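You operate a simulated robot arm through the tools that you are given. There is no shell and no other tool. Be economical: measure what you need, move in short steps, check, and stop when the job is done.

You run a simulated two-armed robot. Do the job below in one go: nothing can be reset, and whatever is moved stays where it is left.

TASK
On the top of the swift table, fold the green scarf in half.

Only the result counts: the job must be done as asked and must still hold three seconds after the hand-in. Knocking over, shifting, dropping, spilling or breaking anything else fails it. Flat cloth is picked up by pressing the open fingertips on it (5 to 10 N) and closing them slowly along it; thin cloth reads only 2 to 8 mm in the jaws.

THE ROBOT
Two 7-joint arms with two-finger parallel grippers on one trunk, on a base that drives. Base frame: it is fixed to the floor where the robot stands at the start and does not move with it; the origin is under the middle of the robot, x ahead of it, y to its left, z up; the surface under the hand at the start is at about z = 0.707. Readings come in m, degrees, newtons and seconds.
The left shoulder is at the start at [0.07, 0.163, 1.02], the right one opposite. With the tool pointing down near the work surface each hand reaches from about 0.4 to 0.88 m from the robot's upright axis, wherever it stands, measured 20 degrees to its own side. Places, roughly: top of the swift table [0.6, 0.1, 0.7]. Payload 3.43 kg a hand.
Tool frame (each hand has its own): the origin (TCP) lies between the finger pads and is the grasp point; the fingertips stand 0.034 m ahead of it; z points along the fingers, y is the line along which they close. The gripper opens to 0.128 m. The fingers are 0.024 m wide and 0.012 m thick; the gripper's body (0.048 by 0.13 m) begins 0.096 m behind the TCP.
Orientation is that of the tool frame in the base frame, as a unit quaternion [x, y, z, w]. With the fingers straight down and closing along the base's y, the tool's x points along the base's -x, its y along +y and its z along -z.

THE INTERFACE
- The arms move only by the tool jog_arm. It takes "left_increments", "right_increments" or both (then of equal length, played together; a hand with none holds still); each is a list of rows, each a list of 7 numbers: the shift along the tool's x, y, z in units of 200 mm (1.0 is 200 mm), then the turn, a rotation vector about the tool's x, y, z in units of 180 degrees (1.0 is 180 degrees), then the gripper command, from -1 (shut) to 1 (fully open), values between in proportion. In form: [[dx, dy, dz, ax, ay, az, claw], ...]. A call has 1 to 12 rows; each row is the pose to reach, as a shift and turn from the pose commanded when the call began, along the tool's axes at that moment. A call with a number of a shift or a turn outside -1 to 1 is refused whole. Each row takes 0.2 s and may step no farther than 0.05 m and 8.6 degrees from the row before; otherwise, or with a gripper value out of range, the whole call is refused. A pose out of reach is approached as far as the arm can. The call stops where the force on the tool passes 40 N (or 10 N more than at its start, if that is more) or the arm is blocked; 0.2 s more then pass. Each finger travels about 0.153 m/s and halts on what it meets, pressing with about 38 N; the grip force reading is that of the motor and also rises with nothing between the fingers. The clock runs only during rows and for 0.2 s after the last one: add rows that repeat a pose to give the fingers time. The reply holds the time, the measured pose of the TCP, the force on the tool along the base axes, the opening and the grip force, in the units named above and with some noise, with the torque about the TCP (base axes, N m) and any sound that the robot's microphone picked up, and new pictures: "pictures" is both (left out), scene, wrist or none (wrist: the cameras of the hands that moved).
- Cameras (640 x 400 px; columns grow to the right, rows downward): "scene" is now at [0.1282, -0.0113, 1.2263]; the picture's right is [-0.13, -0.99, 0.00], its down [-0.77, 0.10, -0.63] and it looks along [0.63, -0.08, -0.77] (base axes); focal length 214 px, centre (320, 200). "left" rides on the left gripper at [0.076, 0.011, -0.16] in its tool frame; the picture's right is [-0.15, 0.99, 0.00], its down [-0.88, -0.13, -0.46] and it looks along [-0.45, -0.07, 0.89] (tool axes); focal length 234 px, centre (320, 200). "right" rides on the right gripper at [0.076, -0.011, -0.16] in its tool frame; the picture's right is [0.15, 0.99, 0.00], its down [-0.88, 0.13, -0.46] and it looks along [-0.45, 0.07, 0.89] (tool axes); focal length 234 px, centre (320, 200). There is no depth. A picture from a camera that has moved, and an enlarged one, comes with that camera's place and axes in the base frame and with its lens.
- move_column(by): slides the trunk up (or, below 0, down) by that many m; the arms and the scene camera ride with it, the base frame stays. It gives what a move gives, with no picture.
- drive_base(legs): drives the robot by 1 to 6 legs, each [ahead, left, turn to the left] in m, m and degrees, along the robot's own axes; the way and the turn of a leg run together, so that a leg with both is an arc; at most 1.5 m and 180 degrees a leg. The arms and the cameras ride along, it lands a little off, and it stops where it bumps. It gives what a move gives, and a new picture of the scene camera.
- pan_tilt(pan, tilt): turns the head with the scene camera to pan (to the left, within 86 degrees either way) and tilt (down, from -29 to 69), counted from straight ahead of the robot. It gives what a move gives, and a new picture of the scene camera.
- close_up(camera, box): a new picture of the part [left, top, right, bottom] of that camera's present view, enlarged. No time passes.
- close_job(): hands the job in; it is judged then, once.

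Go step by step. Nothing tells you exact positions but the pictures and the camera data: compare them with the known pose of the tool, close in by small moves and look again before you grip or let go. The budget is 120 turns and 260 pictures, counting those below and the enlarged ones. Unless the task says otherwise, let go and move clear before handing in, and close with one line.

The tools are called after ">>>" as a command line: name --argument value ..., lists and objects as JSON in quotes. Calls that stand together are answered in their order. jog_arm: Moves the arms, as the interface text tells. Its arguments: {"type":"object","properties":{"left_increments":{"type":"array","items":{"type":"array","items":{"type":"number"}}},"right_increments":{"type":"array","items":{"type":"array","items":{"type":"number"}}},"pictures":{"type":"string","enum":["both","scene","wrist","none"]}},"required":[]} The other tools are called the same way: move_column (by) slides the trunk up or down; drive_base (legs) drives the base; pan_tilt (pan, tilt) turns the head that bears the scene camera; close_up (camera, box) takes an enlarged picture of a part of a camera's view; close_job () hands the job in.

At the start:

```text
time_s: 0.0
left_tool_pos: [0.6109, 0.2784, 0.9127]
left_ee_rot: [0.0, 1.0, -0.001, 0.001]
left_wrist_force: [-0.3, -1.0, -0.1]
left_moment: [0.02, 0.01, -0.02]
left_finger_gap: 0.1283
left_grasp_force: 0.0
right_tool_pos: [0.4437, -0.2714, 0.9219]
right_ee_rot: [-0.001, 1.0, 0.001, 0.0]
right_wrist_force: [0.7, -0.2, -0.5]
right_moment: [0.01, 0.0, 0.01]
right_finger_gap: 0.1279
right_grasp_force: 0.1
trunk travel left (down, up): [-0.5, 0.44]
robot x, y, heading: [-0.0004, -0.0037, 0.2]
head pan, tilt: [-7.5, 50.7]
```

scene: 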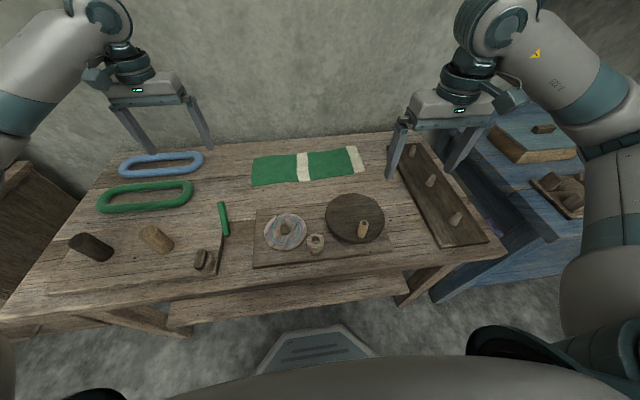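
right: 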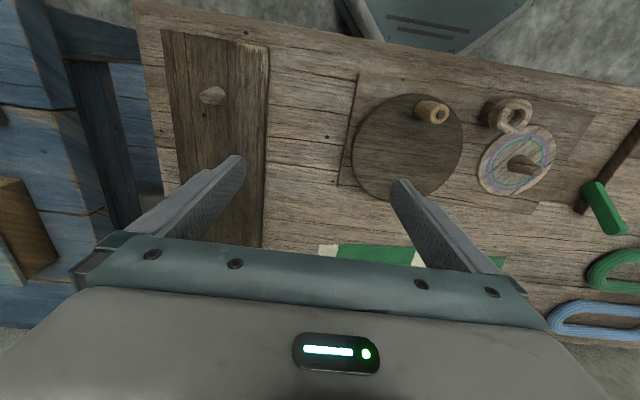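
left: 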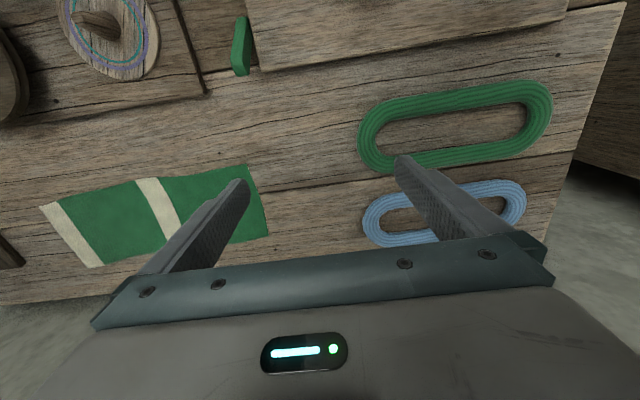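

The green scarf lies with its length along y, roughly from y=0.16 to y=-0.24 and from x=0.65 to x=0.80. I'll look closer to measure its corners.

>>> close_up --camera "scene" --box '[230, 120, 390, 220]'

>>> close_up --camera "left" --box '[0, 120, 320, 320]'

```text
4.00 times, centred on (310, 170) of scene
camera zoom: at [0.1282, -0.0113, 1.2263], right [-0.13, -0.99, 0.0], down [-0.77, 0.1, -0.63], along [0.63, -0.08, -0.77], focal length 858 px, centre (360, 320)
```

zoom: 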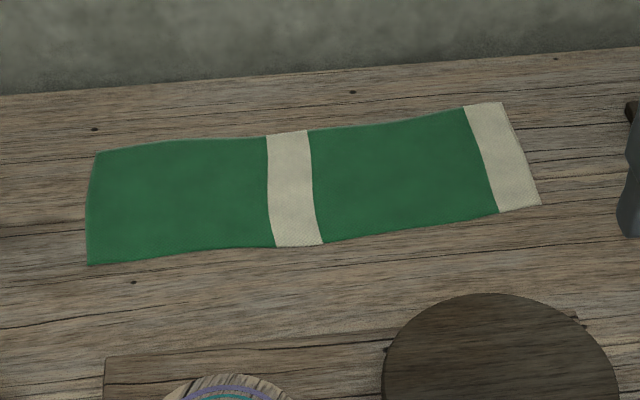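

```text
2.00 times, centred on (160, 220) of left
camera zoom: at [0.5346, 0.2898, 1.073], right [0.15, 0.99, 0.0], down [0.88, -0.13, 0.46], along [0.45, -0.07, -0.89], focal length 468 px, centre (640, 160)
```

zoom: 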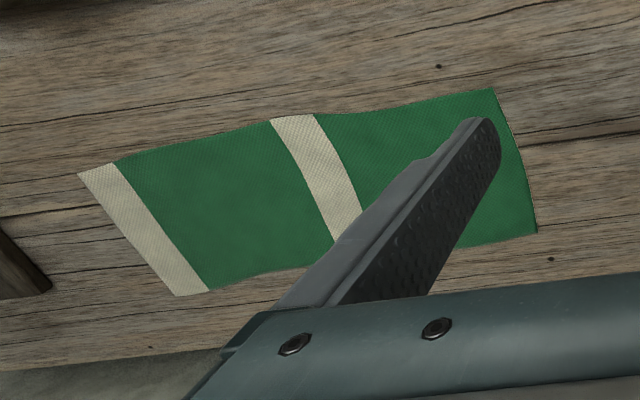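

The scarf's corners come out at about L-near (.637,.150), L-far (.780,.152), R-far (.810,-.240) and R-near (.660,-.239). I'll fold the left end onto the right end with the left hand, and first shift the base right so both ends are well in reach.

>>> drive_base --legs '[[0, -0.13, 0]]'

```text
time_s: 1.3
left_tool_pos: [0.6104, 0.1479, 0.9131]
left_ee_rot: [0.0, 1.0, 0.001, 0.0]
left_wrist_force: [0.0, -0.6, -0.3]
left_moment: [0.04, 0.01, -0.01]
left_finger_gap: 0.1281
left_grasp_force: 0.0
right_tool_pos: [0.445, -0.4037, 0.9207]
right_ee_rot: [0.001, 1.0, 0.0, 0.0]
right_wrist_force: [0.2, 0.0, -0.1]
right_moment: [0.04, 0.0, 0.01]
right_finger_gap: 0.128
right_grasp_force: 0.0
trunk travel left (down, up): [-0.5, 0.44]
robot x, y, heading: [-0.0011, -0.1302, 0.1]
head pan, tilt: [-7.5, 50.7]
camera scene: at [0.1282, -0.1435, 1.2263], right [-0.13, -0.99, 0.0], down [-0.77, 0.1, -0.63], along [0.63, -0.08, -0.77], focal length 214 px, centre (320, 200)
```

scene: 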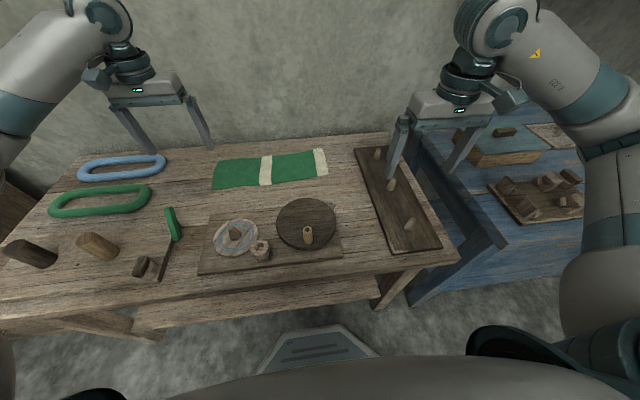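

The base has moved cleanly. Next I'll bring the left hand over the middle of the scarf's left end, partly closed.

>>> jog_arm --left_increments '[[-0.12, -0.03, 0.14, 0, 0, -0.005, 0.5], [-0.25, -0.065, 0.28, 0, 0, -0.01, 0], [-0.37, -0.1, 0.42, 0, 0, -0.015, -0.3], [-0.498, -0.13, 0.565, 0, 0, -0.0206, -0.45], [-0.498, -0.13, 0.565, 0, 0, -0.0206, -0.45]]'

```text
time_s: 2.5
left_tool_pos: [0.7097, 0.1213, 0.7992]
left_ee_rot: [-0.032, 0.999, 0.0, -0.001]
left_wrist_force: [0.2, 0.5, 0.1]
left_moment: [-0.02, -0.02, -0.04]
left_finger_gap: 0.0351
left_grasp_force: 0.1
right_tool_pos: [0.445, -0.4041, 0.9239]
right_ee_rot: [0.0, 1.0, 0.001, 0.001]
right_wrist_force: [0.5, 0.4, -0.3]
right_moment: [-0.04, 0.0, 0.03]
right_finger_gap: 0.1279
right_grasp_force: 0.0
trunk travel left (down, up): [-0.5, 0.44]
robot x, y, heading: [-0.0008, -0.1294, -0.0]
head pan, tilt: [-7.5, 50.7]
camera scene: at [0.1275, -0.1423, 1.2264], right [-0.13, -0.99, 0.0], down [-0.77, 0.1, -0.63], along [0.63, -0.08, -0.77], focal length 214 px, centre (320, 200)
camera left: at [0.6334, 0.1284, 0.9593], right [0.08, 1.0, 0.0], down [0.89, -0.07, 0.46], along [0.45, -0.04, -0.89], focal length 234 px, centre (320, 200)
```

scene: 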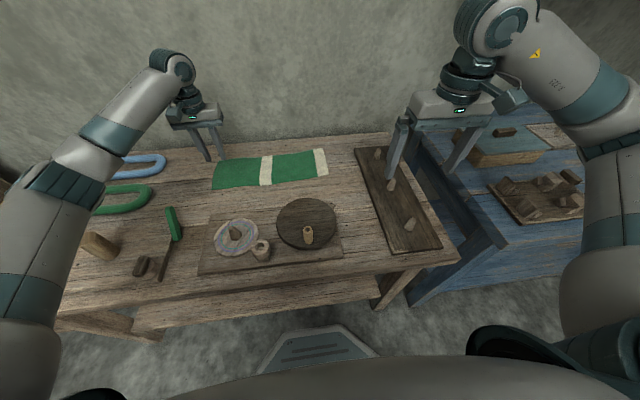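
left: 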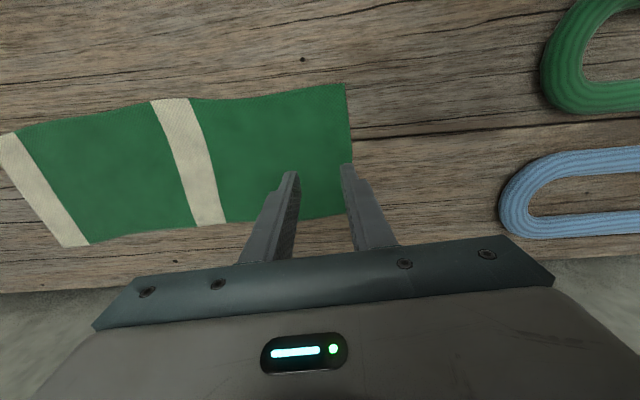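

The fingers stand just inside the left edge (y≈.153), as planned. Now I'll lower to just above the cloth, then press.

>>> jog_arm --left_increments '[[0, -0.015, 0.12, 0, 0, 0, -0.45], [0, -0.015, 0.24, 0, 0, 0, -0.45], [0, -0.015, 0.265, 0, 0, 0, -0.45], [0, -0.015, 0.28, 0, 0, 0, -0.45]]' --pictures "wrist"

```text
time_s: 3.5
left_tool_pos: [0.7097, 0.1177, 0.7424]
left_ee_rot: [-0.033, 0.999, 0.0, 0.0]
left_wrist_force: [1.1, -0.2, -0.5]
left_moment: [-0.01, 0.01, -0.02]
left_finger_gap: 0.0354
left_grasp_force: 0.0
right_tool_pos: [0.4442, -0.4043, 0.9218]
right_ee_rot: [0.0, 1.0, 0.0, 0.0]
right_wrist_force: [1.0, -0.5, -0.4]
right_moment: [0.0, -0.02, 0.0]
right_finger_gap: 0.1279
right_grasp_force: 0.0
trunk travel left (down, up): [-0.5, 0.44]
robot x, y, heading: [-0.0019, -0.1307, -0.1]
head pan, tilt: [-7.5, 50.7]
camera left: at [0.634, 0.1247, 0.9033], right [0.08, 1.0, 0.0], down [0.89, -0.07, 0.46], along [0.45, -0.04, -0.89], focal length 234 px, centre (320, 200)
```

left: 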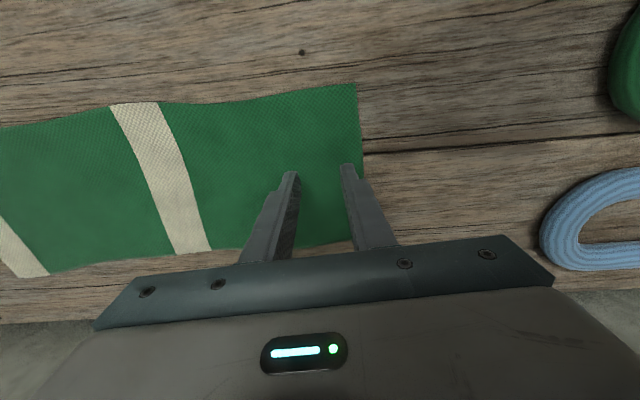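

There's no contact yet, so I'll creep down in 1 mm steps.

>>> jog_arm --left_increments '[[0, 0, 0.005, 0, 0, 0, -0.45], [0, 0, 0.01, 0, 0, 0, -0.45]]' --pictures "none"

>>> jog_arm --left_increments '[[0, 0, 0.005, 0, 0, 0, -0.45], [0, 0, 0.005, 0, 0, 0, -0.45]]' --pictures "none"

```text
time_s: 4.1
left_tool_pos: [0.7097, 0.1184, 0.7414]
left_ee_rot: [-0.032, 0.999, -0.001, 0.0]
left_wrist_force: [0.3, -0.3, -0.1]
left_moment: [0.02, 0.0, 0.01]
left_finger_gap: 0.0354
left_grasp_force: 0.0
right_tool_pos: [0.4444, -0.4038, 0.9216]
right_ee_rot: [0.001, 1.0, 0.0, 0.0]
right_wrist_force: [-0.3, -0.3, -2.1]
right_moment: [-0.02, -0.01, -0.02]
right_finger_gap: 0.1279
right_grasp_force: 0.0
trunk travel left (down, up): [-0.5, 0.44]
robot x, y, heading: [0.0005, -0.1327, 0.1]
head pan, tilt: [-7.5, 50.7]
```

```text
time_s: 4.7
left_tool_pos: [0.7101, 0.1195, 0.7408]
left_ee_rot: [-0.032, 0.999, 0.0, 0.0]
left_wrist_force: [0.9, -0.5, 0.0]
left_moment: [0.0, 0.0, -0.03]
left_finger_gap: 0.0352
left_grasp_force: 0.0
right_tool_pos: [0.4462, -0.4039, 0.9222]
right_ee_rot: [0.001, 1.0, 0.0, -0.001]
right_wrist_force: [-0.4, 0.1, -0.9]
right_moment: [0.0, 0.01, 0.01]
right_finger_gap: 0.1281
right_grasp_force: 0.1
trunk travel left (down, up): [-0.5, 0.44]
robot x, y, heading: [0.0021, -0.1314, 0.0]
head pan, tilt: [-7.5, 50.7]
```

>>> jog_arm --left_increments '[[0, 0, 0.005, 0, 0, 0, -0.45], [0, 0, 0.01, 0, 0, 0, -0.45]]' --pictures "none"

>>> jog_arm --left_increments '[[0, 0, 0.005, 0, 0, 0, -0.45], [0, 0, 0.005, 0, 0, 0, -0.45]]' --pictures "none"

```text
time_s: 5.3
left_tool_pos: [0.7105, 0.1197, 0.738]
left_ee_rot: [-0.032, 0.999, -0.001, 0.0]
left_wrist_force: [0.2, -0.2, -0.5]
left_moment: [0.03, -0.01, 0.01]
left_finger_gap: 0.0351
left_grasp_force: 0.1
right_tool_pos: [0.4449, -0.4039, 0.9213]
right_ee_rot: [0.0, 1.0, 0.0, -0.001]
right_wrist_force: [-0.7, 0.3, 0.5]
right_moment: [-0.01, -0.02, 0.03]
right_finger_gap: 0.1283
right_grasp_force: 0.0
trunk travel left (down, up): [-0.5, 0.44]
robot x, y, heading: [0.0004, -0.1359, 0.2]
head pan, tilt: [-7.5, 50.7]
```

```text
time_s: 5.9
left_tool_pos: [0.7098, 0.1193, 0.7376]
left_ee_rot: [-0.032, 0.999, -0.001, 0.0]
left_wrist_force: [0.0, -0.5, 0.7]
left_moment: [-0.04, 0.01, 0.03]
left_finger_gap: 0.0354
left_grasp_force: 0.0
right_tool_pos: [0.4439, -0.4037, 0.9212]
right_ee_rot: [0.0, 1.0, 0.0, 0.0]
right_wrist_force: [0.0, -0.4, 0.3]
right_moment: [0.03, -0.01, 0.02]
right_finger_gap: 0.128
right_grasp_force: 0.1
trunk travel left (down, up): [-0.5, 0.44]
robot x, y, heading: [0.0015, -0.1313, -0.2]
head pan, tilt: [-7.5, 50.7]
```

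>>> jog_arm --left_increments '[[0, 0, 0.005, 0, 0, 0, -0.45], [0, 0, 0.01, 0, 0, 0, -0.45]]' --pictures "none"

>>> jog_arm --left_increments '[[0, 0, 0.005, 0, 0, 0, -0.45], [0, 0, 0.005, 0, 0, 0, -0.45]]' --pictures "wrist"

```text
time_s: 6.5
left_tool_pos: [0.7096, 0.1166, 0.7364]
left_ee_rot: [-0.033, 0.999, 0.0, 0.0]
left_wrist_force: [-0.1, 0.0, 1.6]
left_moment: [0.04, -0.04, 0.0]
left_finger_gap: 0.0355
left_grasp_force: 0.1
right_tool_pos: [0.4438, -0.4036, 0.9213]
right_ee_rot: [0.0, 1.0, 0.0, 0.0]
right_wrist_force: [0.6, 0.0, 0.1]
right_moment: [0.0, 0.02, -0.03]
right_finger_gap: 0.1279
right_grasp_force: 0.1
trunk travel left (down, up): [-0.5, 0.44]
robot x, y, heading: [0.0022, -0.1306, -0.3]
head pan, tilt: [-7.5, 50.7]
```

```text
time_s: 7.1
left_tool_pos: [0.7095, 0.1177, 0.7358]
left_ee_rot: [-0.032, 0.999, 0.0, 0.001]
left_wrist_force: [1.9, 0.8, 5.9]
left_moment: [0.16, -0.06, -0.05]
left_finger_gap: 0.0356
left_grasp_force: 0.3
right_tool_pos: [0.4438, -0.4043, 0.9221]
right_ee_rot: [0.001, 1.0, 0.0, 0.0]
right_wrist_force: [0.4, -0.5, 0.3]
right_moment: [-0.02, -0.02, -0.01]
right_finger_gap: 0.1282
right_grasp_force: 0.1
trunk travel left (down, up): [-0.5, 0.44]
robot x, y, heading: [-0.0014, -0.1307, 0.1]
head pan, tilt: [-7.5, 50.7]
camera left: at [0.6334, 0.1245, 0.8959], right [0.08, 1.0, 0.0], down [0.89, -0.07, 0.46], along [0.46, -0.04, -0.89], focal length 234 px, centre (320, 200)
```

left: 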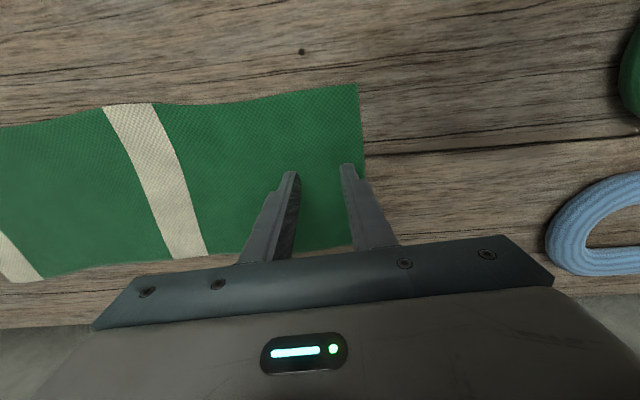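

The tips press with 5.9 N, so I'll close slowly.

>>> jog_arm --left_increments '[[0, 0, 0.001, 0, 0, 0, -0.5], [0, 0, 0.001, 0, 0, 0, -0.55], [0, 0, 0.001, 0, 0, 0, -0.6], [0, 0, 0.001, 0, 0, 0, -0.65], [0, 0, 0.001, 0, 0, 0, -0.7], [0, 0, 0.001, 0, 0, 0, -0.75], [0, 0, 0.001, 0, 0, 0, -0.8], [0, 0, 0.001, 0, 0, 0, -0.85], [0, 0, 0.001, 0, 0, 0, -0.9], [0, 0, 0.001, 0, 0, 0, -0.95], [0, 0, 0.001, 0, 0, 0, -1], [0, 0, 0.001, 0, 0, 0, -1]]'

```text
time_s: 9.7
left_tool_pos: [0.7101, 0.1186, 0.7359]
left_ee_rot: [-0.032, 0.999, 0.0, 0.001]
left_wrist_force: [0.5, 0.8, 12.0]
left_moment: [0.09, -0.02, 0.0]
left_finger_gap: 0.0001
left_grasp_force: 33.6
right_tool_pos: [0.4425, -0.4046, 0.9223]
right_ee_rot: [0.0, 1.0, 0.0, 0.001]
right_wrist_force: [0.3, 0.0, 0.8]
right_moment: [0.04, 0.01, -0.01]
right_finger_gap: 0.1282
right_grasp_force: 0.0
trunk travel left (down, up): [-0.5, 0.44]
robot x, y, heading: [-0.0007, -0.1317, -0.0]
head pan, tilt: [-7.5, 50.7]
camera scene: at [0.1269, -0.143, 1.2265], right [-0.13, -0.99, 0.0], down [-0.77, 0.1, -0.63], along [0.63, -0.08, -0.77], focal length 214 px, centre (320, 200)
camera left: at [0.6326, 0.1245, 0.8958], right [0.08, 1.0, 0.0], down [0.89, -0.07, 0.46], along [0.46, -0.04, -0.89], focal length 234 px, centre (320, 200)
```

scene: 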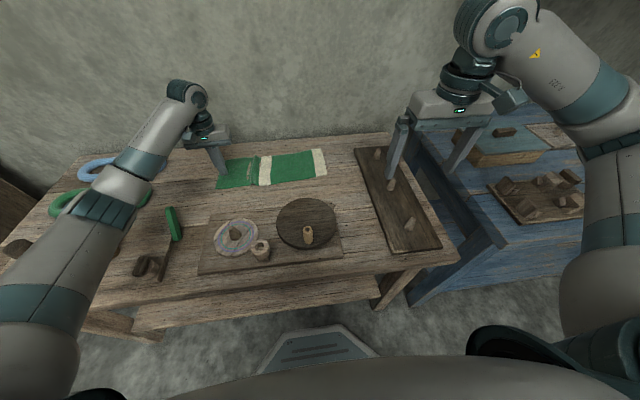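
left: 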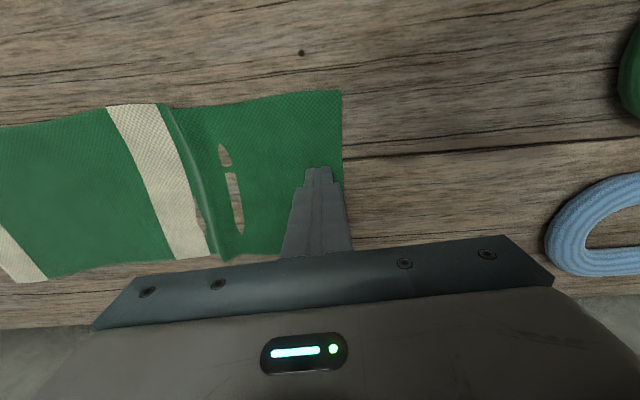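

The gap reads 0, so the fingers slid over the cloth and only pushed it a little. I'll lift, reopen and look.

>>> jog_arm --left_increments '[[0, 0, -0.03, 0, 0, 0, -1], [0, 0, -0.15, 0, 0, 0, -0.8], [0, 0, -0.25, 0, 0, 0, -0.45]]' --pictures "wrist"

>>> close_up --camera "scene" --box '[190, 120, 350, 220]'

```text
time_s: 10.5
left_tool_pos: [0.7099, 0.118, 0.7835]
left_ee_rot: [-0.032, 0.999, 0.0, 0.0]
left_wrist_force: [1.0, 0.0, 0.0]
left_moment: [0.0, 0.02, -0.02]
left_finger_gap: 0.0351
left_grasp_force: 0.1
right_tool_pos: [0.4451, -0.4037, 0.9217]
right_ee_rot: [0.0, 1.0, 0.0, -0.001]
right_wrist_force: [-1.0, 0.3, 0.4]
right_moment: [-0.01, -0.02, 0.0]
right_finger_gap: 0.128
right_grasp_force: 0.0
trunk travel left (down, up): [-0.5, 0.44]
robot x, y, heading: [-0.0025, -0.1299, -0.2]
head pan, tilt: [-7.5, 50.7]
camera left: at [0.6332, 0.1248, 0.9445], right [0.08, 1.0, 0.0], down [0.89, -0.07, 0.45], along [0.45, -0.04, -0.89], focal length 234 px, centre (320, 200)
```

left: 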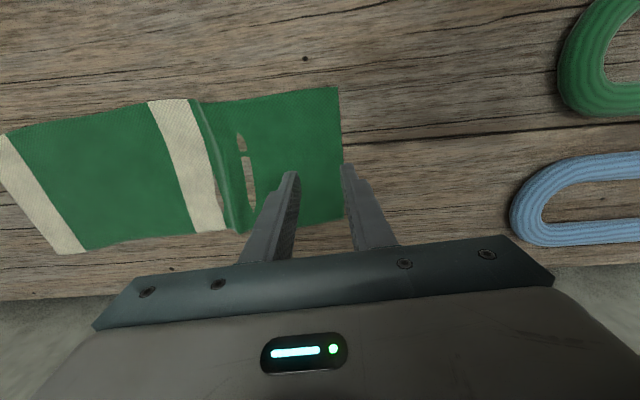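

```text
4.00 times, centred on (270, 170) of scene
camera zoom: at [0.128, -0.1425, 1.2262], right [-0.13, -0.99, 0.0], down [-0.77, 0.1, -0.63], along [0.63, -0.08, -0.77], focal length 858 px, centre (520, 320)
```

zoom: 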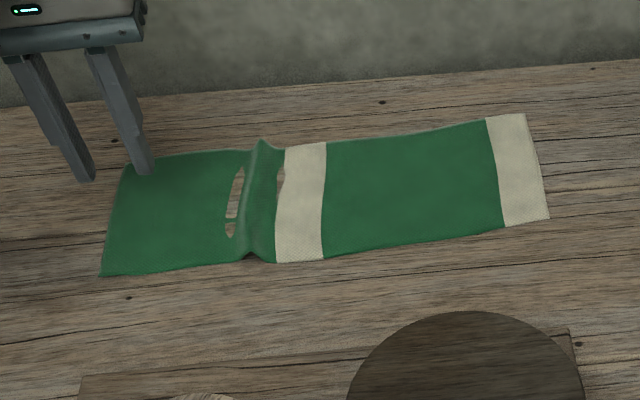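

A small ridge formed near the middle stripe, and the edge now sits at y≈.140. I'll try again with a wider opening so the cloth can buckle between the tips.

>>> jog_arm --left_increments '[[0, -0.1475, 0, 0, 0, 0, 0.17], [0, -0.1475, 0.1, 0, 0, 0, 0.17], [0, -0.1475, 0.2, 0, 0, 0, 0.17], [0, -0.1475, 0.225, 0, 0, 0, 0.17], [0, -0.1475, 0.23, 0, 0, 0, 0.17]]' --pictures "wrist"

>>> jog_arm --left_increments '[[0, 0, 0.004, 0, 0, 0, 0.17], [0, 0, 0.008, 0, 0, 0, 0.17]]' --pictures "none"

```text
time_s: 11.7
left_tool_pos: [0.7125, 0.0892, 0.7387]
left_ee_rot: [-0.032, 0.999, 0.0, 0.0]
left_wrist_force: [0.4, 0.0, -0.2]
left_moment: [-0.02, -0.04, 0.0]
left_finger_gap: 0.075
left_grasp_force: 0.0
right_tool_pos: [0.4438, -0.4038, 0.9223]
right_ee_rot: [0.0, 1.0, 0.0, 0.0]
right_wrist_force: [0.0, 0.5, 0.2]
right_moment: [-0.01, 0.03, -0.01]
right_finger_gap: 0.1279
right_grasp_force: 0.1
trunk travel left (down, up): [-0.5, 0.44]
robot x, y, heading: [0.0001, -0.1279, -0.0]
head pan, tilt: [-7.5, 50.7]
camera left: at [0.6357, 0.0952, 0.8987], right [0.08, 1.0, 0.0], down [0.89, -0.07, 0.46], along [0.45, -0.04, -0.89], focal length 234 px, centre (320, 200)
```

left: 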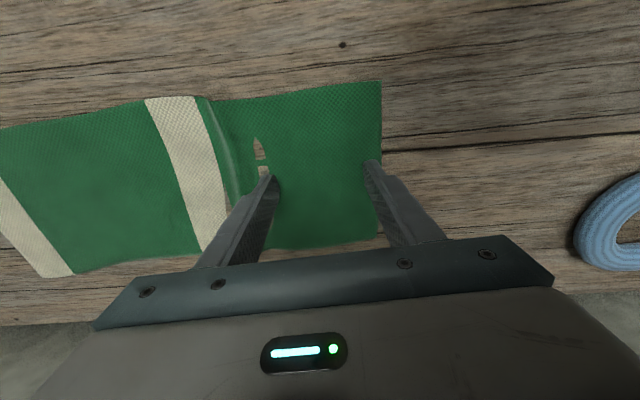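

```text
time_s: 12.3
left_tool_pos: [0.7112, 0.0895, 0.7367]
left_ee_rot: [-0.032, 0.999, 0.0, 0.001]
left_wrist_force: [0.0, 0.0, -0.7]
left_moment: [0.01, -0.02, -0.03]
left_finger_gap: 0.0749
left_grasp_force: 0.1
right_tool_pos: [0.4433, -0.4044, 0.9211]
right_ee_rot: [0.0, 1.0, 0.0, 0.0]
right_wrist_force: [-0.1, 0.2, 0.0]
right_moment: [0.01, -0.01, 0.01]
right_finger_gap: 0.1278
right_grasp_force: 0.0
trunk travel left (down, up): [-0.5, 0.44]
robot x, y, heading: [-0.0023, -0.1333, 0.1]
head pan, tilt: [-7.5, 50.7]
```

>>> jog_arm --left_increments '[[0, 0, 0.004, 0, 0, 0, 0.17], [0, 0, 0.006, 0, 0, 0, 0.17]]' --pictures "none"

>>> jog_arm --left_increments '[[0, 0, 0.003, 0, 0, 0, 0.17], [0, 0, 0.003, 0, 0, 0, 0.17]]' --pictures "none"

```text
time_s: 12.9
left_tool_pos: [0.7127, 0.0895, 0.7359]
left_ee_rot: [-0.032, 0.999, 0.0, -0.001]
left_wrist_force: [-0.5, 0.8, 2.2]
left_moment: [0.06, 0.0, -0.04]
left_finger_gap: 0.0748
left_grasp_force: 0.1
right_tool_pos: [0.4433, -0.4037, 0.9213]
right_ee_rot: [-0.001, 1.0, 0.001, 0.0]
right_wrist_force: [0.4, 0.2, 0.3]
right_moment: [-0.01, -0.01, -0.01]
right_finger_gap: 0.1279
right_grasp_force: 0.1
trunk travel left (down, up): [-0.5, 0.44]
robot x, y, heading: [0.0013, -0.1329, 0.1]
head pan, tilt: [-7.5, 50.7]
```

```text
time_s: 13.5
left_tool_pos: [0.7115, 0.0884, 0.7354]
left_ee_rot: [-0.033, 0.999, 0.001, -0.001]
left_wrist_force: [-0.5, -0.1, 3.8]
left_moment: [0.14, -0.04, 0.01]
left_finger_gap: 0.0746
left_grasp_force: 0.1
right_tool_pos: [0.4437, -0.4033, 0.9212]
right_ee_rot: [0.0, 1.0, 0.0, 0.0]
right_wrist_force: [0.0, 0.1, -0.6]
right_moment: [-0.01, -0.01, 0.02]
right_finger_gap: 0.1279
right_grasp_force: 0.0
trunk travel left (down, up): [-0.5, 0.44]
robot x, y, heading: [-0.0016, -0.1312, 0.1]
head pan, tilt: [-7.5, 50.7]
```

The moment says all the pressure is on the outer finger, which is why the inner one slid. I'll roll the hand slightly so both tips press evenly.

>>> jog_arm --left_increments '[[0, 0, 0.0, -0.002, 0, 0, 0.17], [0, 0, 0.0, -0.004, 0, 0, 0.17], [0, 0, 0.002, -0.004, 0, 0, 0.17]]' --pictures "none"

>>> jog_arm --left_increments '[[0, 0, 0.003, 0, 0, 0, 0.17], [0, 0, 0.003, 0, 0, 0, 0.17]]' --pictures "none"

```text
time_s: 14.3
left_tool_pos: [0.7128, 0.0879, 0.7352]
left_ee_rot: [-0.033, 0.999, 0.006, 0.0]
left_wrist_force: [1.8, 0.0, 9.0]
left_moment: [-0.36, -0.11, 0.08]
left_finger_gap: 0.0753
left_grasp_force: 0.4
right_tool_pos: [0.4425, -0.4024, 0.923]
right_ee_rot: [0.0, 1.0, 0.0, 0.0]
right_wrist_force: [0.6, 0.5, 0.6]
right_moment: [0.04, 0.0, 0.01]
right_finger_gap: 0.1281
right_grasp_force: 0.0
trunk travel left (down, up): [-0.5, 0.44]
robot x, y, heading: [-0.001, -0.1318, 0.1]
head pan, tilt: [-7.5, 50.7]
```

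```text
time_s: 14.9
left_tool_pos: [0.7126, 0.0876, 0.7347]
left_ee_rot: [-0.033, 0.999, 0.006, 0.001]
left_wrist_force: [3.5, 0.2, 15.5]
left_moment: [-0.68, -0.13, 0.21]
left_finger_gap: 0.0751
left_grasp_force: 0.0
right_tool_pos: [0.4426, -0.4045, 0.9227]
right_ee_rot: [0.001, 1.0, 0.0, 0.001]
right_wrist_force: [-0.8, -1.1, 0.2]
right_moment: [-0.01, -0.01, -0.03]
right_finger_gap: 0.1282
right_grasp_force: 0.1
trunk travel left (down, up): [-0.5, 0.44]
robot x, y, heading: [-0.0043, -0.1284, -0.2]
head pan, tilt: [-7.5, 50.7]
```

>>> jog_arm --left_increments '[[0, 0, -0.003, 0.001, 0, 0, 0.17], [0, 0, -0.003, 0.002, 0, 0, 0.17]]' --pictures "none"

```text
time_s: 15.5
left_tool_pos: [0.7107, 0.0884, 0.7359]
left_ee_rot: [-0.033, 0.999, 0.003, 0.001]
left_wrist_force: [4.1, 0.0, 13.4]
left_moment: [-0.42, -0.1, 0.14]
left_finger_gap: 0.0748
left_grasp_force: 0.0
right_tool_pos: [0.4433, -0.404, 0.9216]
right_ee_rot: [0.0, 1.0, 0.0, 0.001]
right_wrist_force: [0.4, 0.7, 0.0]
right_moment: [-0.03, -0.01, -0.04]
right_finger_gap: 0.1278
right_grasp_force: 0.1
trunk travel left (down, up): [-0.5, 0.44]
robot x, y, heading: [-0.0067, -0.131, -0.1]
head pan, tilt: [-7.5, 50.7]
```

>>> jog_arm --left_increments '[[0, 0, -0.001, 0.001, 0, 0, 0.17], [0, 0, -0.002, 0.0013, 0, 0, 0.17]]' --pictures "none"

```text
time_s: 16.1
left_tool_pos: [0.711, 0.0888, 0.7368]
left_ee_rot: [-0.032, 1.0, 0.001, 0.0]
left_wrist_force: [1.7, 0.1, 12.7]
left_moment: [0.08, -0.07, -0.03]
left_finger_gap: 0.0751
left_grasp_force: 0.1
right_tool_pos: [0.443, -0.4037, 0.9229]
right_ee_rot: [0.0, 1.0, 0.0, 0.001]
right_wrist_force: [-0.8, -0.1, -0.2]
right_moment: [-0.01, 0.02, 0.0]
right_finger_gap: 0.128
right_grasp_force: 0.0
trunk travel left (down, up): [-0.5, 0.44]
robot x, y, heading: [-0.0004, -0.1297, 0.1]
head pan, tilt: [-7.5, 50.7]
```

The load is balanced now. I'll ease off slightly and close slowly.

>>> jog_arm --left_increments '[[0, 0, -0.001, 0, 0, 0, 0.1], [0, 0, -0.001, 0, 0, 0, 0.0], [0, 0, -0.001, 0, 0, 0, -0.1], [0, 0, -0.001, 0, 0, 0, -0.2], [0, 0, -0.001, 0, 0, 0, -0.3], [0, 0, -0.001, 0, 0, 0, -0.4]]' --pictures "wrist"

```text
time_s: 17.5
left_tool_pos: [0.7102, 0.0886, 0.7361]
left_ee_rot: [-0.033, 0.999, 0.001, 0.0]
left_wrist_force: [-1.0, -0.8, 6.8]
left_moment: [0.08, 0.01, -0.01]
left_finger_gap: 0.0376
left_grasp_force: 0.0
right_tool_pos: [0.4434, -0.4046, 0.9212]
right_ee_rot: [0.001, 1.0, 0.001, 0.0]
right_wrist_force: [0.6, 0.3, -0.4]
right_moment: [0.0, -0.02, 0.01]
right_finger_gap: 0.1281
right_grasp_force: 0.1
trunk travel left (down, up): [-0.5, 0.44]
robot x, y, heading: [-0.0014, -0.1289, 0.1]
head pan, tilt: [-7.5, 50.7]
camera left: at [0.6352, 0.0944, 0.896], right [0.08, 1.0, 0.0], down [0.89, -0.07, 0.46], along [0.45, -0.04, -0.89], focal length 234 px, centre (320, 200)
```

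left: 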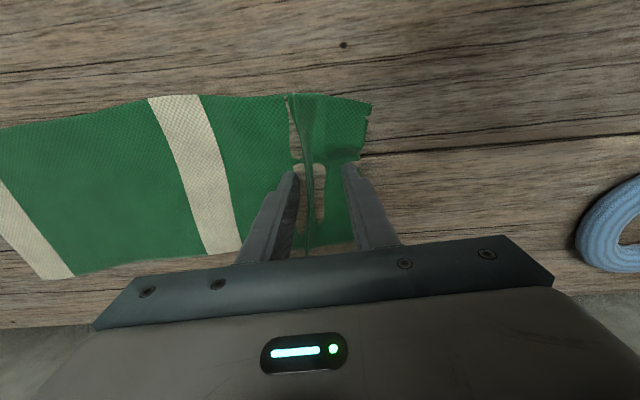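

A ridge is forming between the fingers, so I'll keep closing.

>>> jog_arm --left_increments '[[0, 0, 0.001, 0, 0, 0, -0.5], [0, 0, 0.001, 0, 0, 0, -0.6], [0, 0, 0.001, 0, 0, 0, -0.7], [0, 0, 0.001, 0, 0, 0, -0.8], [0, 0, 0.001, 0, 0, 0, -0.9], [0, 0, 0.001, 0, 0, 0, -1], [0, 0, 0.001, 0, 0, 0, -1]]' --pictures "wrist"

```text
time_s: 19.1
left_tool_pos: [0.7124, 0.0888, 0.7354]
left_ee_rot: [-0.032, 0.999, 0.001, 0.0]
left_wrist_force: [-0.3, 1.5, 8.0]
left_moment: [0.09, -0.01, -0.02]
left_finger_gap: 0.0027
left_grasp_force: 37.4
right_tool_pos: [0.4439, -0.405, 0.9214]
right_ee_rot: [0.0, 1.0, 0.0, 0.0]
right_wrist_force: [0.4, 0.8, -0.5]
right_moment: [-0.05, 0.02, -0.03]
right_finger_gap: 0.1281
right_grasp_force: 0.2
trunk travel left (down, up): [-0.5, 0.44]
robot x, y, heading: [0.0007, -0.1321, 0.1]
head pan, tilt: [-7.5, 50.7]
camera left: at [0.6351, 0.0948, 0.8959], right [0.08, 1.0, 0.0], down [0.89, -0.07, 0.46], along [0.45, -0.04, -0.89], focal length 234 px, centre (320, 200)
```

left: 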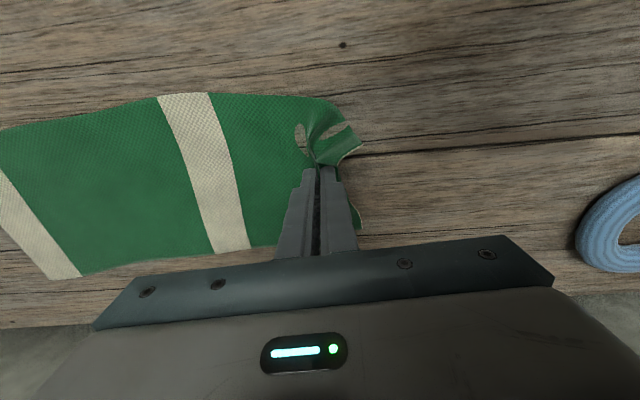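

It has gripped, with the gap at 2.7 mm. I'll lift and carry gently partway, then look.

>>> jog_arm --left_increments '[[0, 0, -0.1, 0, 0, 0, -1], [0, -0.03, -0.22, 0, 0, 0, -1], [0, -0.08, -0.34, 0, 0, 0, -1], [0, -0.14, -0.46, 0, 0, 0, -1], [0, -0.2, -0.56, 0, 0, 0, -1], [0, -0.2, -0.56, 0, 0, 0, -1]]'

>>> close_up --camera "scene" --box '[190, 100, 350, 200]'

```text
time_s: 20.5
left_tool_pos: [0.7145, 0.0481, 0.8467]
left_ee_rot: [-0.033, 0.999, 0.0, -0.001]
left_wrist_force: [-0.4, 0.5, -1.3]
left_moment: [0.03, 0.01, 0.01]
left_finger_gap: 0.0024
left_grasp_force: 37.5
right_tool_pos: [0.4447, -0.4035, 0.9217]
right_ee_rot: [-0.001, 1.0, 0.0, 0.001]
right_wrist_force: [-0.3, 0.4, 0.7]
right_moment: [-0.04, 0.01, -0.03]
right_finger_gap: 0.128
right_grasp_force: 0.1
trunk travel left (down, up): [-0.5, 0.44]
robot x, y, heading: [0.003, -0.1295, 0.1]
head pan, tilt: [-7.5, 50.7]
camera scene: at [0.1284, -0.1422, 1.2263], right [-0.13, -0.99, 0.0], down [-0.77, 0.1, -0.63], along [0.63, -0.08, -0.77], focal length 214 px, centre (320, 200)
camera left: at [0.6375, 0.0544, 1.0071], right [0.08, 1.0, 0.0], down [0.89, -0.07, 0.45], along [0.45, -0.04, -0.89], focal length 234 px, centre (320, 200)
```

scene: 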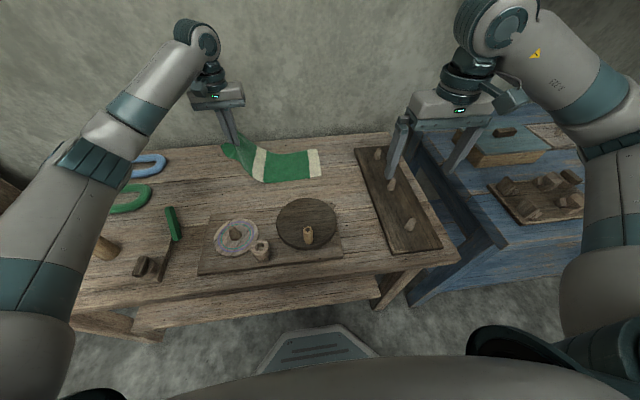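
left: 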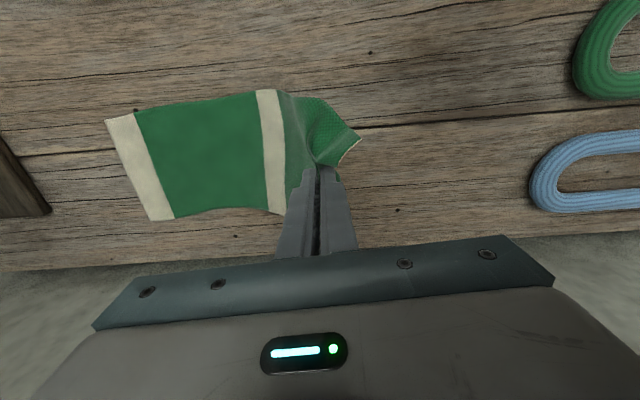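

```text
4.00 times, centred on (270, 150) of scene
camera zoom: at [0.1284, -0.1422, 1.2263], right [-0.13, -0.99, 0.0], down [-0.77, 0.1, -0.63], along [0.63, -0.08, -0.77], focal length 858 px, centre (520, 400)
```

zoom: 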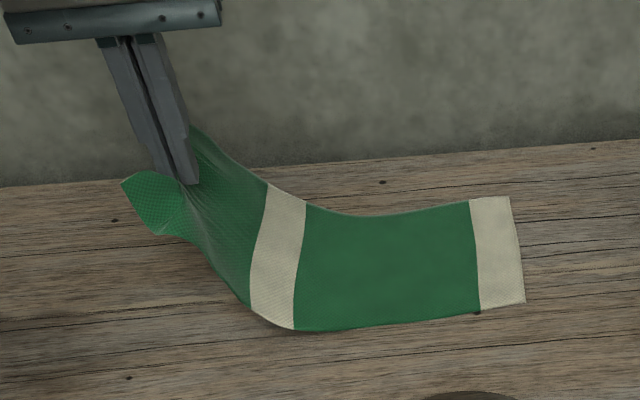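

The cloth lifts nicely, with a short flap beyond the grip. The right end now sits near y=-.218, so I'll arc over the fold line towards it and pause before laying down.

>>> jog_arm --left_increments '[[0, -0.14, -0.1, 0, 0, 0, -1], [-0.005, -0.34, -0.175, 0, 0, 0, -1], [-0.01, -0.54, -0.15, 0, 0, 0, -1], [-0.02, -0.74, -0.05, 0, 0, 0, -1], [-0.03, -0.9, 0.1, 0, 0, 0, -1], [-0.03, -0.9, 0.1, 0, 0, 0, -1]]'

>>> close_up --camera "scene" --box '[230, 100, 390, 200]'

```text
time_s: 21.9
left_tool_pos: [0.7329, -0.13, 0.8262]
left_ee_rot: [-0.032, 0.999, 0.001, 0.0]
left_wrist_force: [0.0, -0.4, 0.3]
left_moment: [0.03, 0.0, 0.06]
left_finger_gap: 0.0028
left_grasp_force: 37.0
right_tool_pos: [0.4448, -0.4033, 0.922]
right_ee_rot: [0.001, 1.0, 0.0, -0.001]
right_wrist_force: [0.7, 0.1, 0.1]
right_moment: [-0.03, -0.02, 0.02]
right_finger_gap: 0.1278
right_grasp_force: 0.0
trunk travel left (down, up): [-0.5, 0.44]
robot x, y, heading: [0.0009, -0.1297, 0.1]
head pan, tilt: [-7.5, 50.7]
camera scene: at [0.1279, -0.142, 1.2264], right [-0.13, -0.99, 0.0], down [-0.77, 0.1, -0.63], along [0.63, -0.08, -0.77], focal length 214 px, centre (320, 200)
camera left: at [0.6555, -0.1239, 0.9867], right [0.08, 1.0, 0.0], down [0.89, -0.07, 0.46], along [0.45, -0.04, -0.89], focal length 234 px, centre (320, 200)
```

scene: 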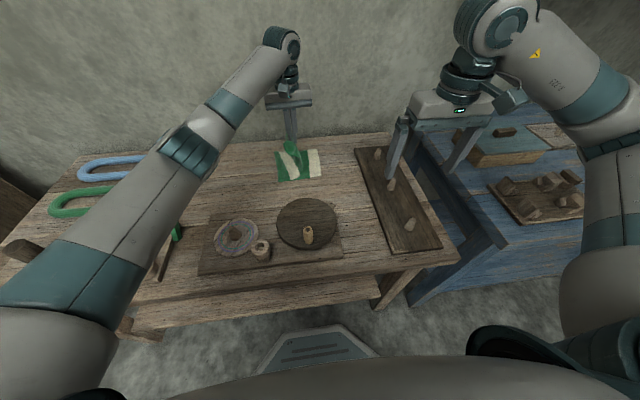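
left: 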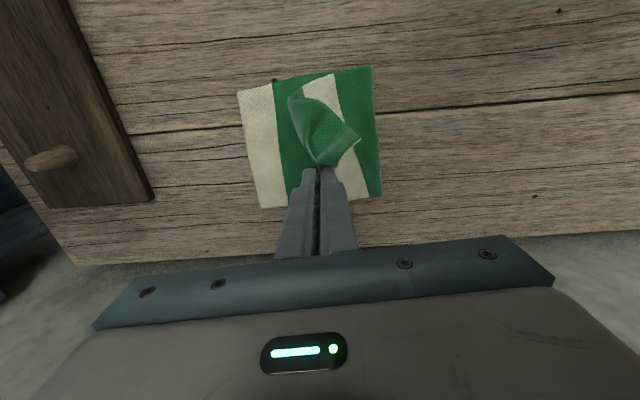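

```text
4.00 times, centred on (310, 150) of scene
camera zoom: at [0.1279, -0.142, 1.2264], right [-0.13, -0.99, 0.0], down [-0.77, 0.1, -0.63], along [0.63, -0.08, -0.77], focal length 858 px, centre (360, 400)
```

zoom: 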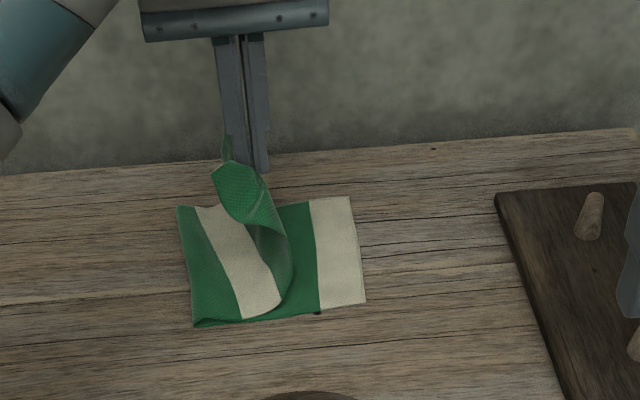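

The hand holds the ridge from above, so the end flap points back to the left. I'll roll the hand so the flap swings over toward the right end before laying down.

>>> jog_arm --left_increments '[[0, -0.04, 0, -0.045, 0, 0, -1], [0, -0.08, 0, -0.09, 0, 0, -1], [0, -0.12, 0, -0.135, 0, 0, -1], [0, -0.16, 0, -0.18, 0, 0, -1], [0, -0.2, 0, -0.225, 0, 0, -1], [0, -0.24, 0, -0.27, 0, 0, -1], [0, -0.24, 0, -0.3, 0, 0, -1]]'

>>> close_up --camera "scene" --box '[230, 100, 390, 200]'

```text
time_s: 23.5
left_tool_pos: [0.7309, -0.0898, 0.824]
left_ee_rot: [-0.029, 0.917, 0.397, -0.012]
left_wrist_force: [0.7, 0.4, -0.2]
left_moment: [-0.04, -0.05, -0.04]
left_finger_gap: 0.0027
left_grasp_force: 37.4
left hand out of reach, approached as far as the arm can: row 4, 5, 6, 7
right_tool_pos: [0.4449, -0.4043, 0.922]
right_ee_rot: [0.0, 1.0, -0.001, -0.001]
right_wrist_force: [-0.6, -0.3, 0.6]
right_moment: [-0.04, 0.01, 0.0]
right_finger_gap: 0.1279
right_grasp_force: 0.1
trunk travel left (down, up): [-0.5, 0.44]
robot x, y, heading: [0.0005, -0.1289, -0.1]
head pan, tilt: [-7.5, 50.7]
camera scene: at [0.1278, -0.1429, 1.2264], right [-0.13, -0.99, 0.0], down [-0.77, 0.1, -0.63], along [0.63, -0.08, -0.77], focal length 214 px, centre (320, 200)
camera left: at [0.662, -0.2037, 0.9415], right [0.1, 0.69, 0.72], down [0.91, -0.36, 0.22], along [0.41, 0.63, -0.66], focal length 234 px, centre (320, 200)
```

scene: 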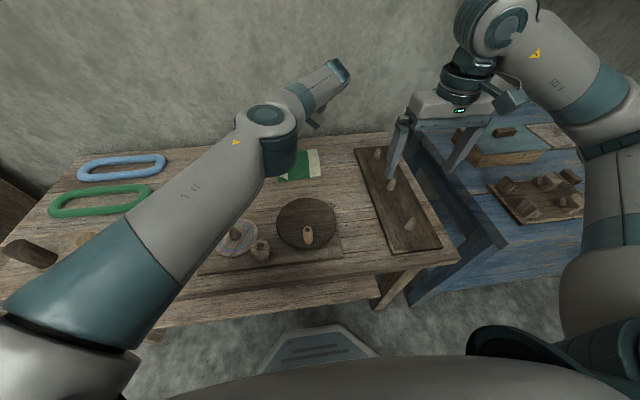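
left: 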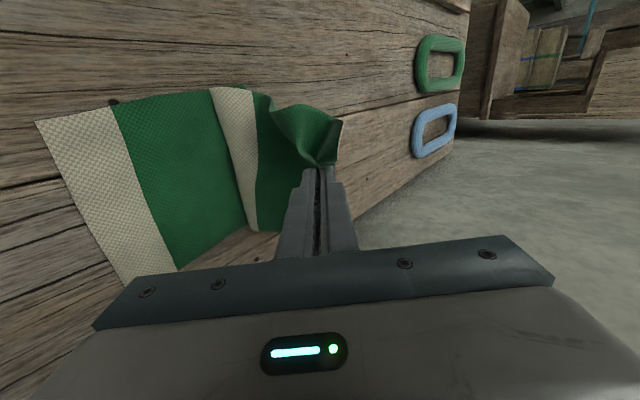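

```text
4.00 times, centred on (310, 150) of scene
camera zoom: at [0.1278, -0.1429, 1.2264], right [-0.13, -0.99, 0.0], down [-0.77, 0.1, -0.63], along [0.63, -0.08, -0.77], focal length 858 px, centre (360, 400)
```

zoom: 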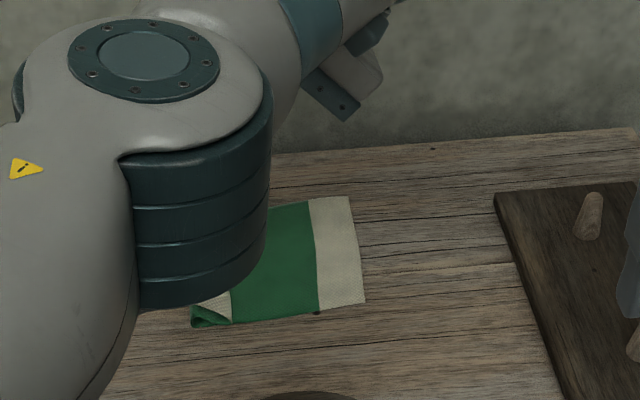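

Reach limits left the hand near y=-.09 with the roll achieved. Driving the base a little to the right carries the hand over the target.

>>> drive_base --legs '[[0, -0.1, 0]]'

>>> close_up --camera "left" --box '[0, 0, 640, 400]'

```text
time_s: 24.6
left_tool_pos: [0.7306, -0.1899, 0.8232]
left_ee_rot: [-0.03, 0.917, 0.397, -0.013]
left_wrist_force: [-0.1, -0.3, -0.3]
left_moment: [-0.02, -0.02, -0.01]
left_finger_gap: 0.0024
left_grasp_force: 37.4
right_tool_pos: [0.4442, -0.5052, 0.921]
right_ee_rot: [0.0, 1.0, 0.001, 0.0]
right_wrist_force: [0.7, 0.2, 0.1]
right_moment: [0.01, 0.01, -0.03]
right_finger_gap: 0.128
right_grasp_force: 0.2
trunk travel left (down, up): [-0.5, 0.44]
robot x, y, heading: [0.0021, -0.2316, -0.2]
head pan, tilt: [-7.5, 50.7]
camera scene: at [0.1283, -0.2436, 1.2263], right [-0.13, -0.99, 0.0], down [-0.77, 0.1, -0.63], along [0.63, -0.08, -0.77], focal length 214 px, centre (320, 200)
```

scene: 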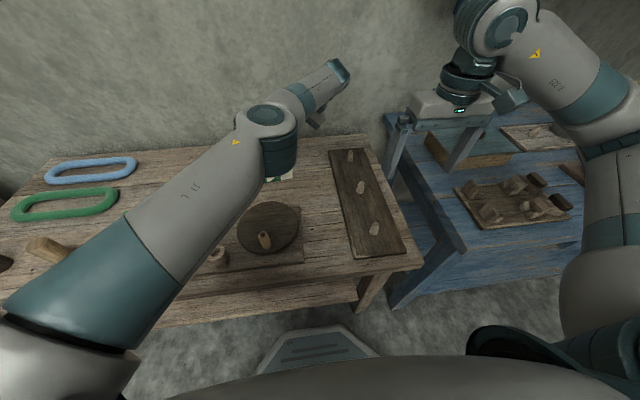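

```text
1.00 times, centred on (320, 200) of left (not enlarged: the box is as wide or as high as the picture)
camera zoom: at [0.6622, -0.3041, 0.9411], right [0.1, 0.69, 0.72], down [0.91, -0.36, 0.22], along [0.41, 0.63, -0.66], focal length 234 px, centre (320, 200)
```

zoom: 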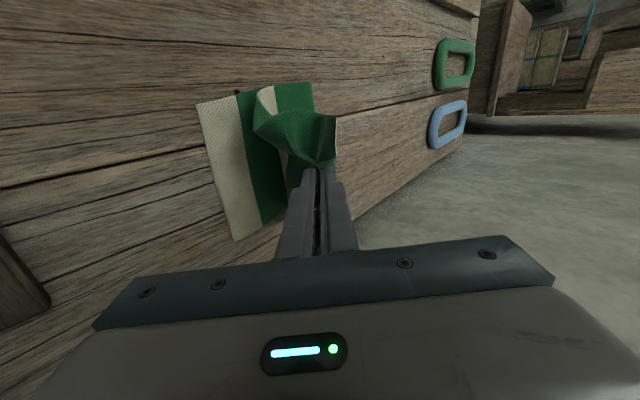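

The flap now lies up and to the right, and the right end is still at y≈-.217. I'll lower a little first to learn what the commanded pose is and how the elbow clears.

>>> jog_arm --left_increments '[[0, -0.073, 0.069, 0, 0, 0, -1], [0, -0.073, 0.069, 0, 0, 0, -1]]'

```text
time_s: 25.2
left_tool_pos: [0.7308, -0.1892, 0.8022]
left_ee_rot: [-0.029, 0.918, 0.396, -0.012]
left_wrist_force: [0.3, -0.1, 0.6]
left_moment: [-0.06, -0.01, 0.01]
left_finger_gap: 0.0023
left_grasp_force: 37.2
right_tool_pos: [0.4439, -0.5037, 0.9228]
right_ee_rot: [0.0, 1.0, 0.0, 0.001]
right_wrist_force: [0.2, -0.1, -0.3]
right_moment: [-0.01, 0.01, -0.02]
right_finger_gap: 0.128
right_grasp_force: 0.1
trunk travel left (down, up): [-0.5, 0.44]
robot x, y, heading: [0.0002, -0.2301, 0.1]
head pan, tilt: [-7.5, 50.7]
camera scene: at [0.1279, -0.2427, 1.2263], right [-0.13, -0.99, 0.0], down [-0.77, 0.1, -0.63], along [0.63, -0.08, -0.77], focal length 214 px, centre (320, 200)
camera left: at [0.6611, -0.3027, 0.9211], right [0.1, 0.69, 0.72], down [0.91, -0.36, 0.22], along [0.41, 0.63, -0.66], focal length 234 px, centre (320, 200)
```

scene: 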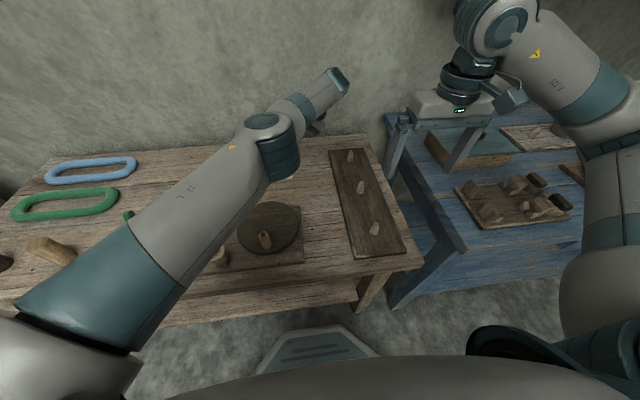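
left: 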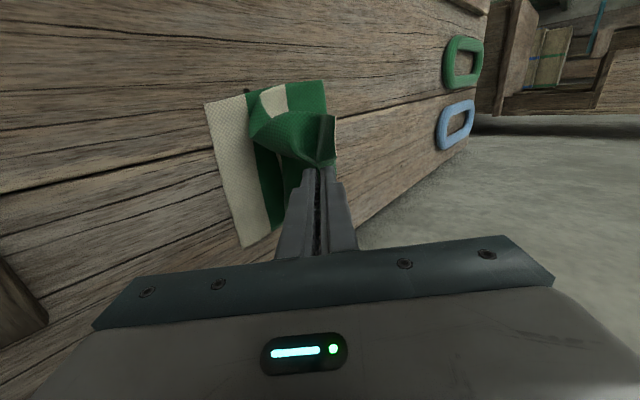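

Commands now track exactly. I'll lower the grip to just above the bottom layer.

>>> jog_arm --left_increments '[[0, -0.08, 0.055, 0, 0, 0, -1], [0, -0.155, 0.105, 0, 0, 0, -1], [0, -0.228, 0.159, 0, 0, 0, -1], [0, -0.228, 0.159, 0, 0, 0, -1]]'

```text
time_s: 26.2
left_tool_pos: [0.7236, -0.1902, 0.7493]
left_ee_rot: [-0.029, 0.918, 0.396, -0.012]
left_wrist_force: [0.0, 0.7, 0.5]
left_moment: [-0.07, 0.01, 0.01]
left_finger_gap: 0.0027
left_grasp_force: 37.0
left hand out of reach, approached as far as the arm can: row 1, 2, 3, 4
right_tool_pos: [0.4442, -0.5031, 0.9216]
right_ee_rot: [0.0, 1.0, 0.0, 0.0]
right_wrist_force: [-0.3, -0.6, -0.4]
right_moment: [-0.01, 0.0, 0.02]
right_finger_gap: 0.1281
right_grasp_force: 0.0
trunk travel left (down, up): [-0.5, 0.44]
robot x, y, heading: [-0.0022, -0.232, 0.1]
head pan, tilt: [-7.5, 50.7]
camera scene: at [0.1284, -0.2423, 1.2263], right [-0.13, -0.99, 0.0], down [-0.77, 0.1, -0.63], along [0.63, -0.08, -0.77], focal length 214 px, centre (320, 200)
camera left: at [0.6541, -0.3037, 0.8669], right [0.1, 0.69, 0.72], down [0.91, -0.36, 0.22], along [0.41, 0.63, -0.66], focal length 234 px, centre (320, 200)
```

scene: 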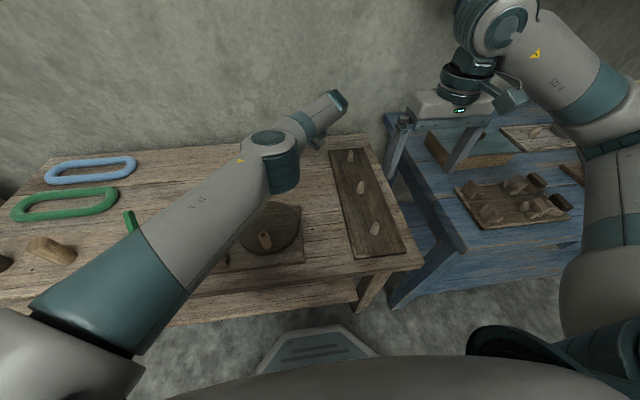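
left: 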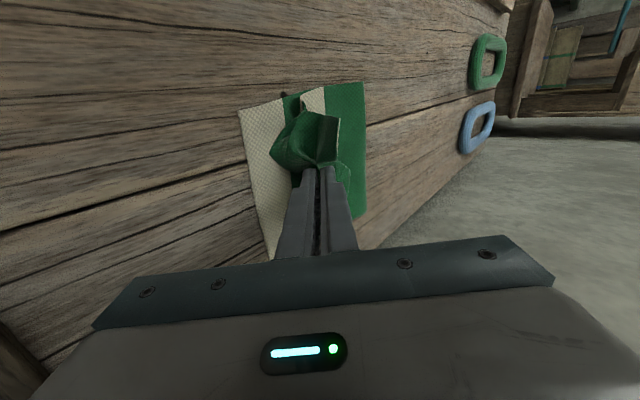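

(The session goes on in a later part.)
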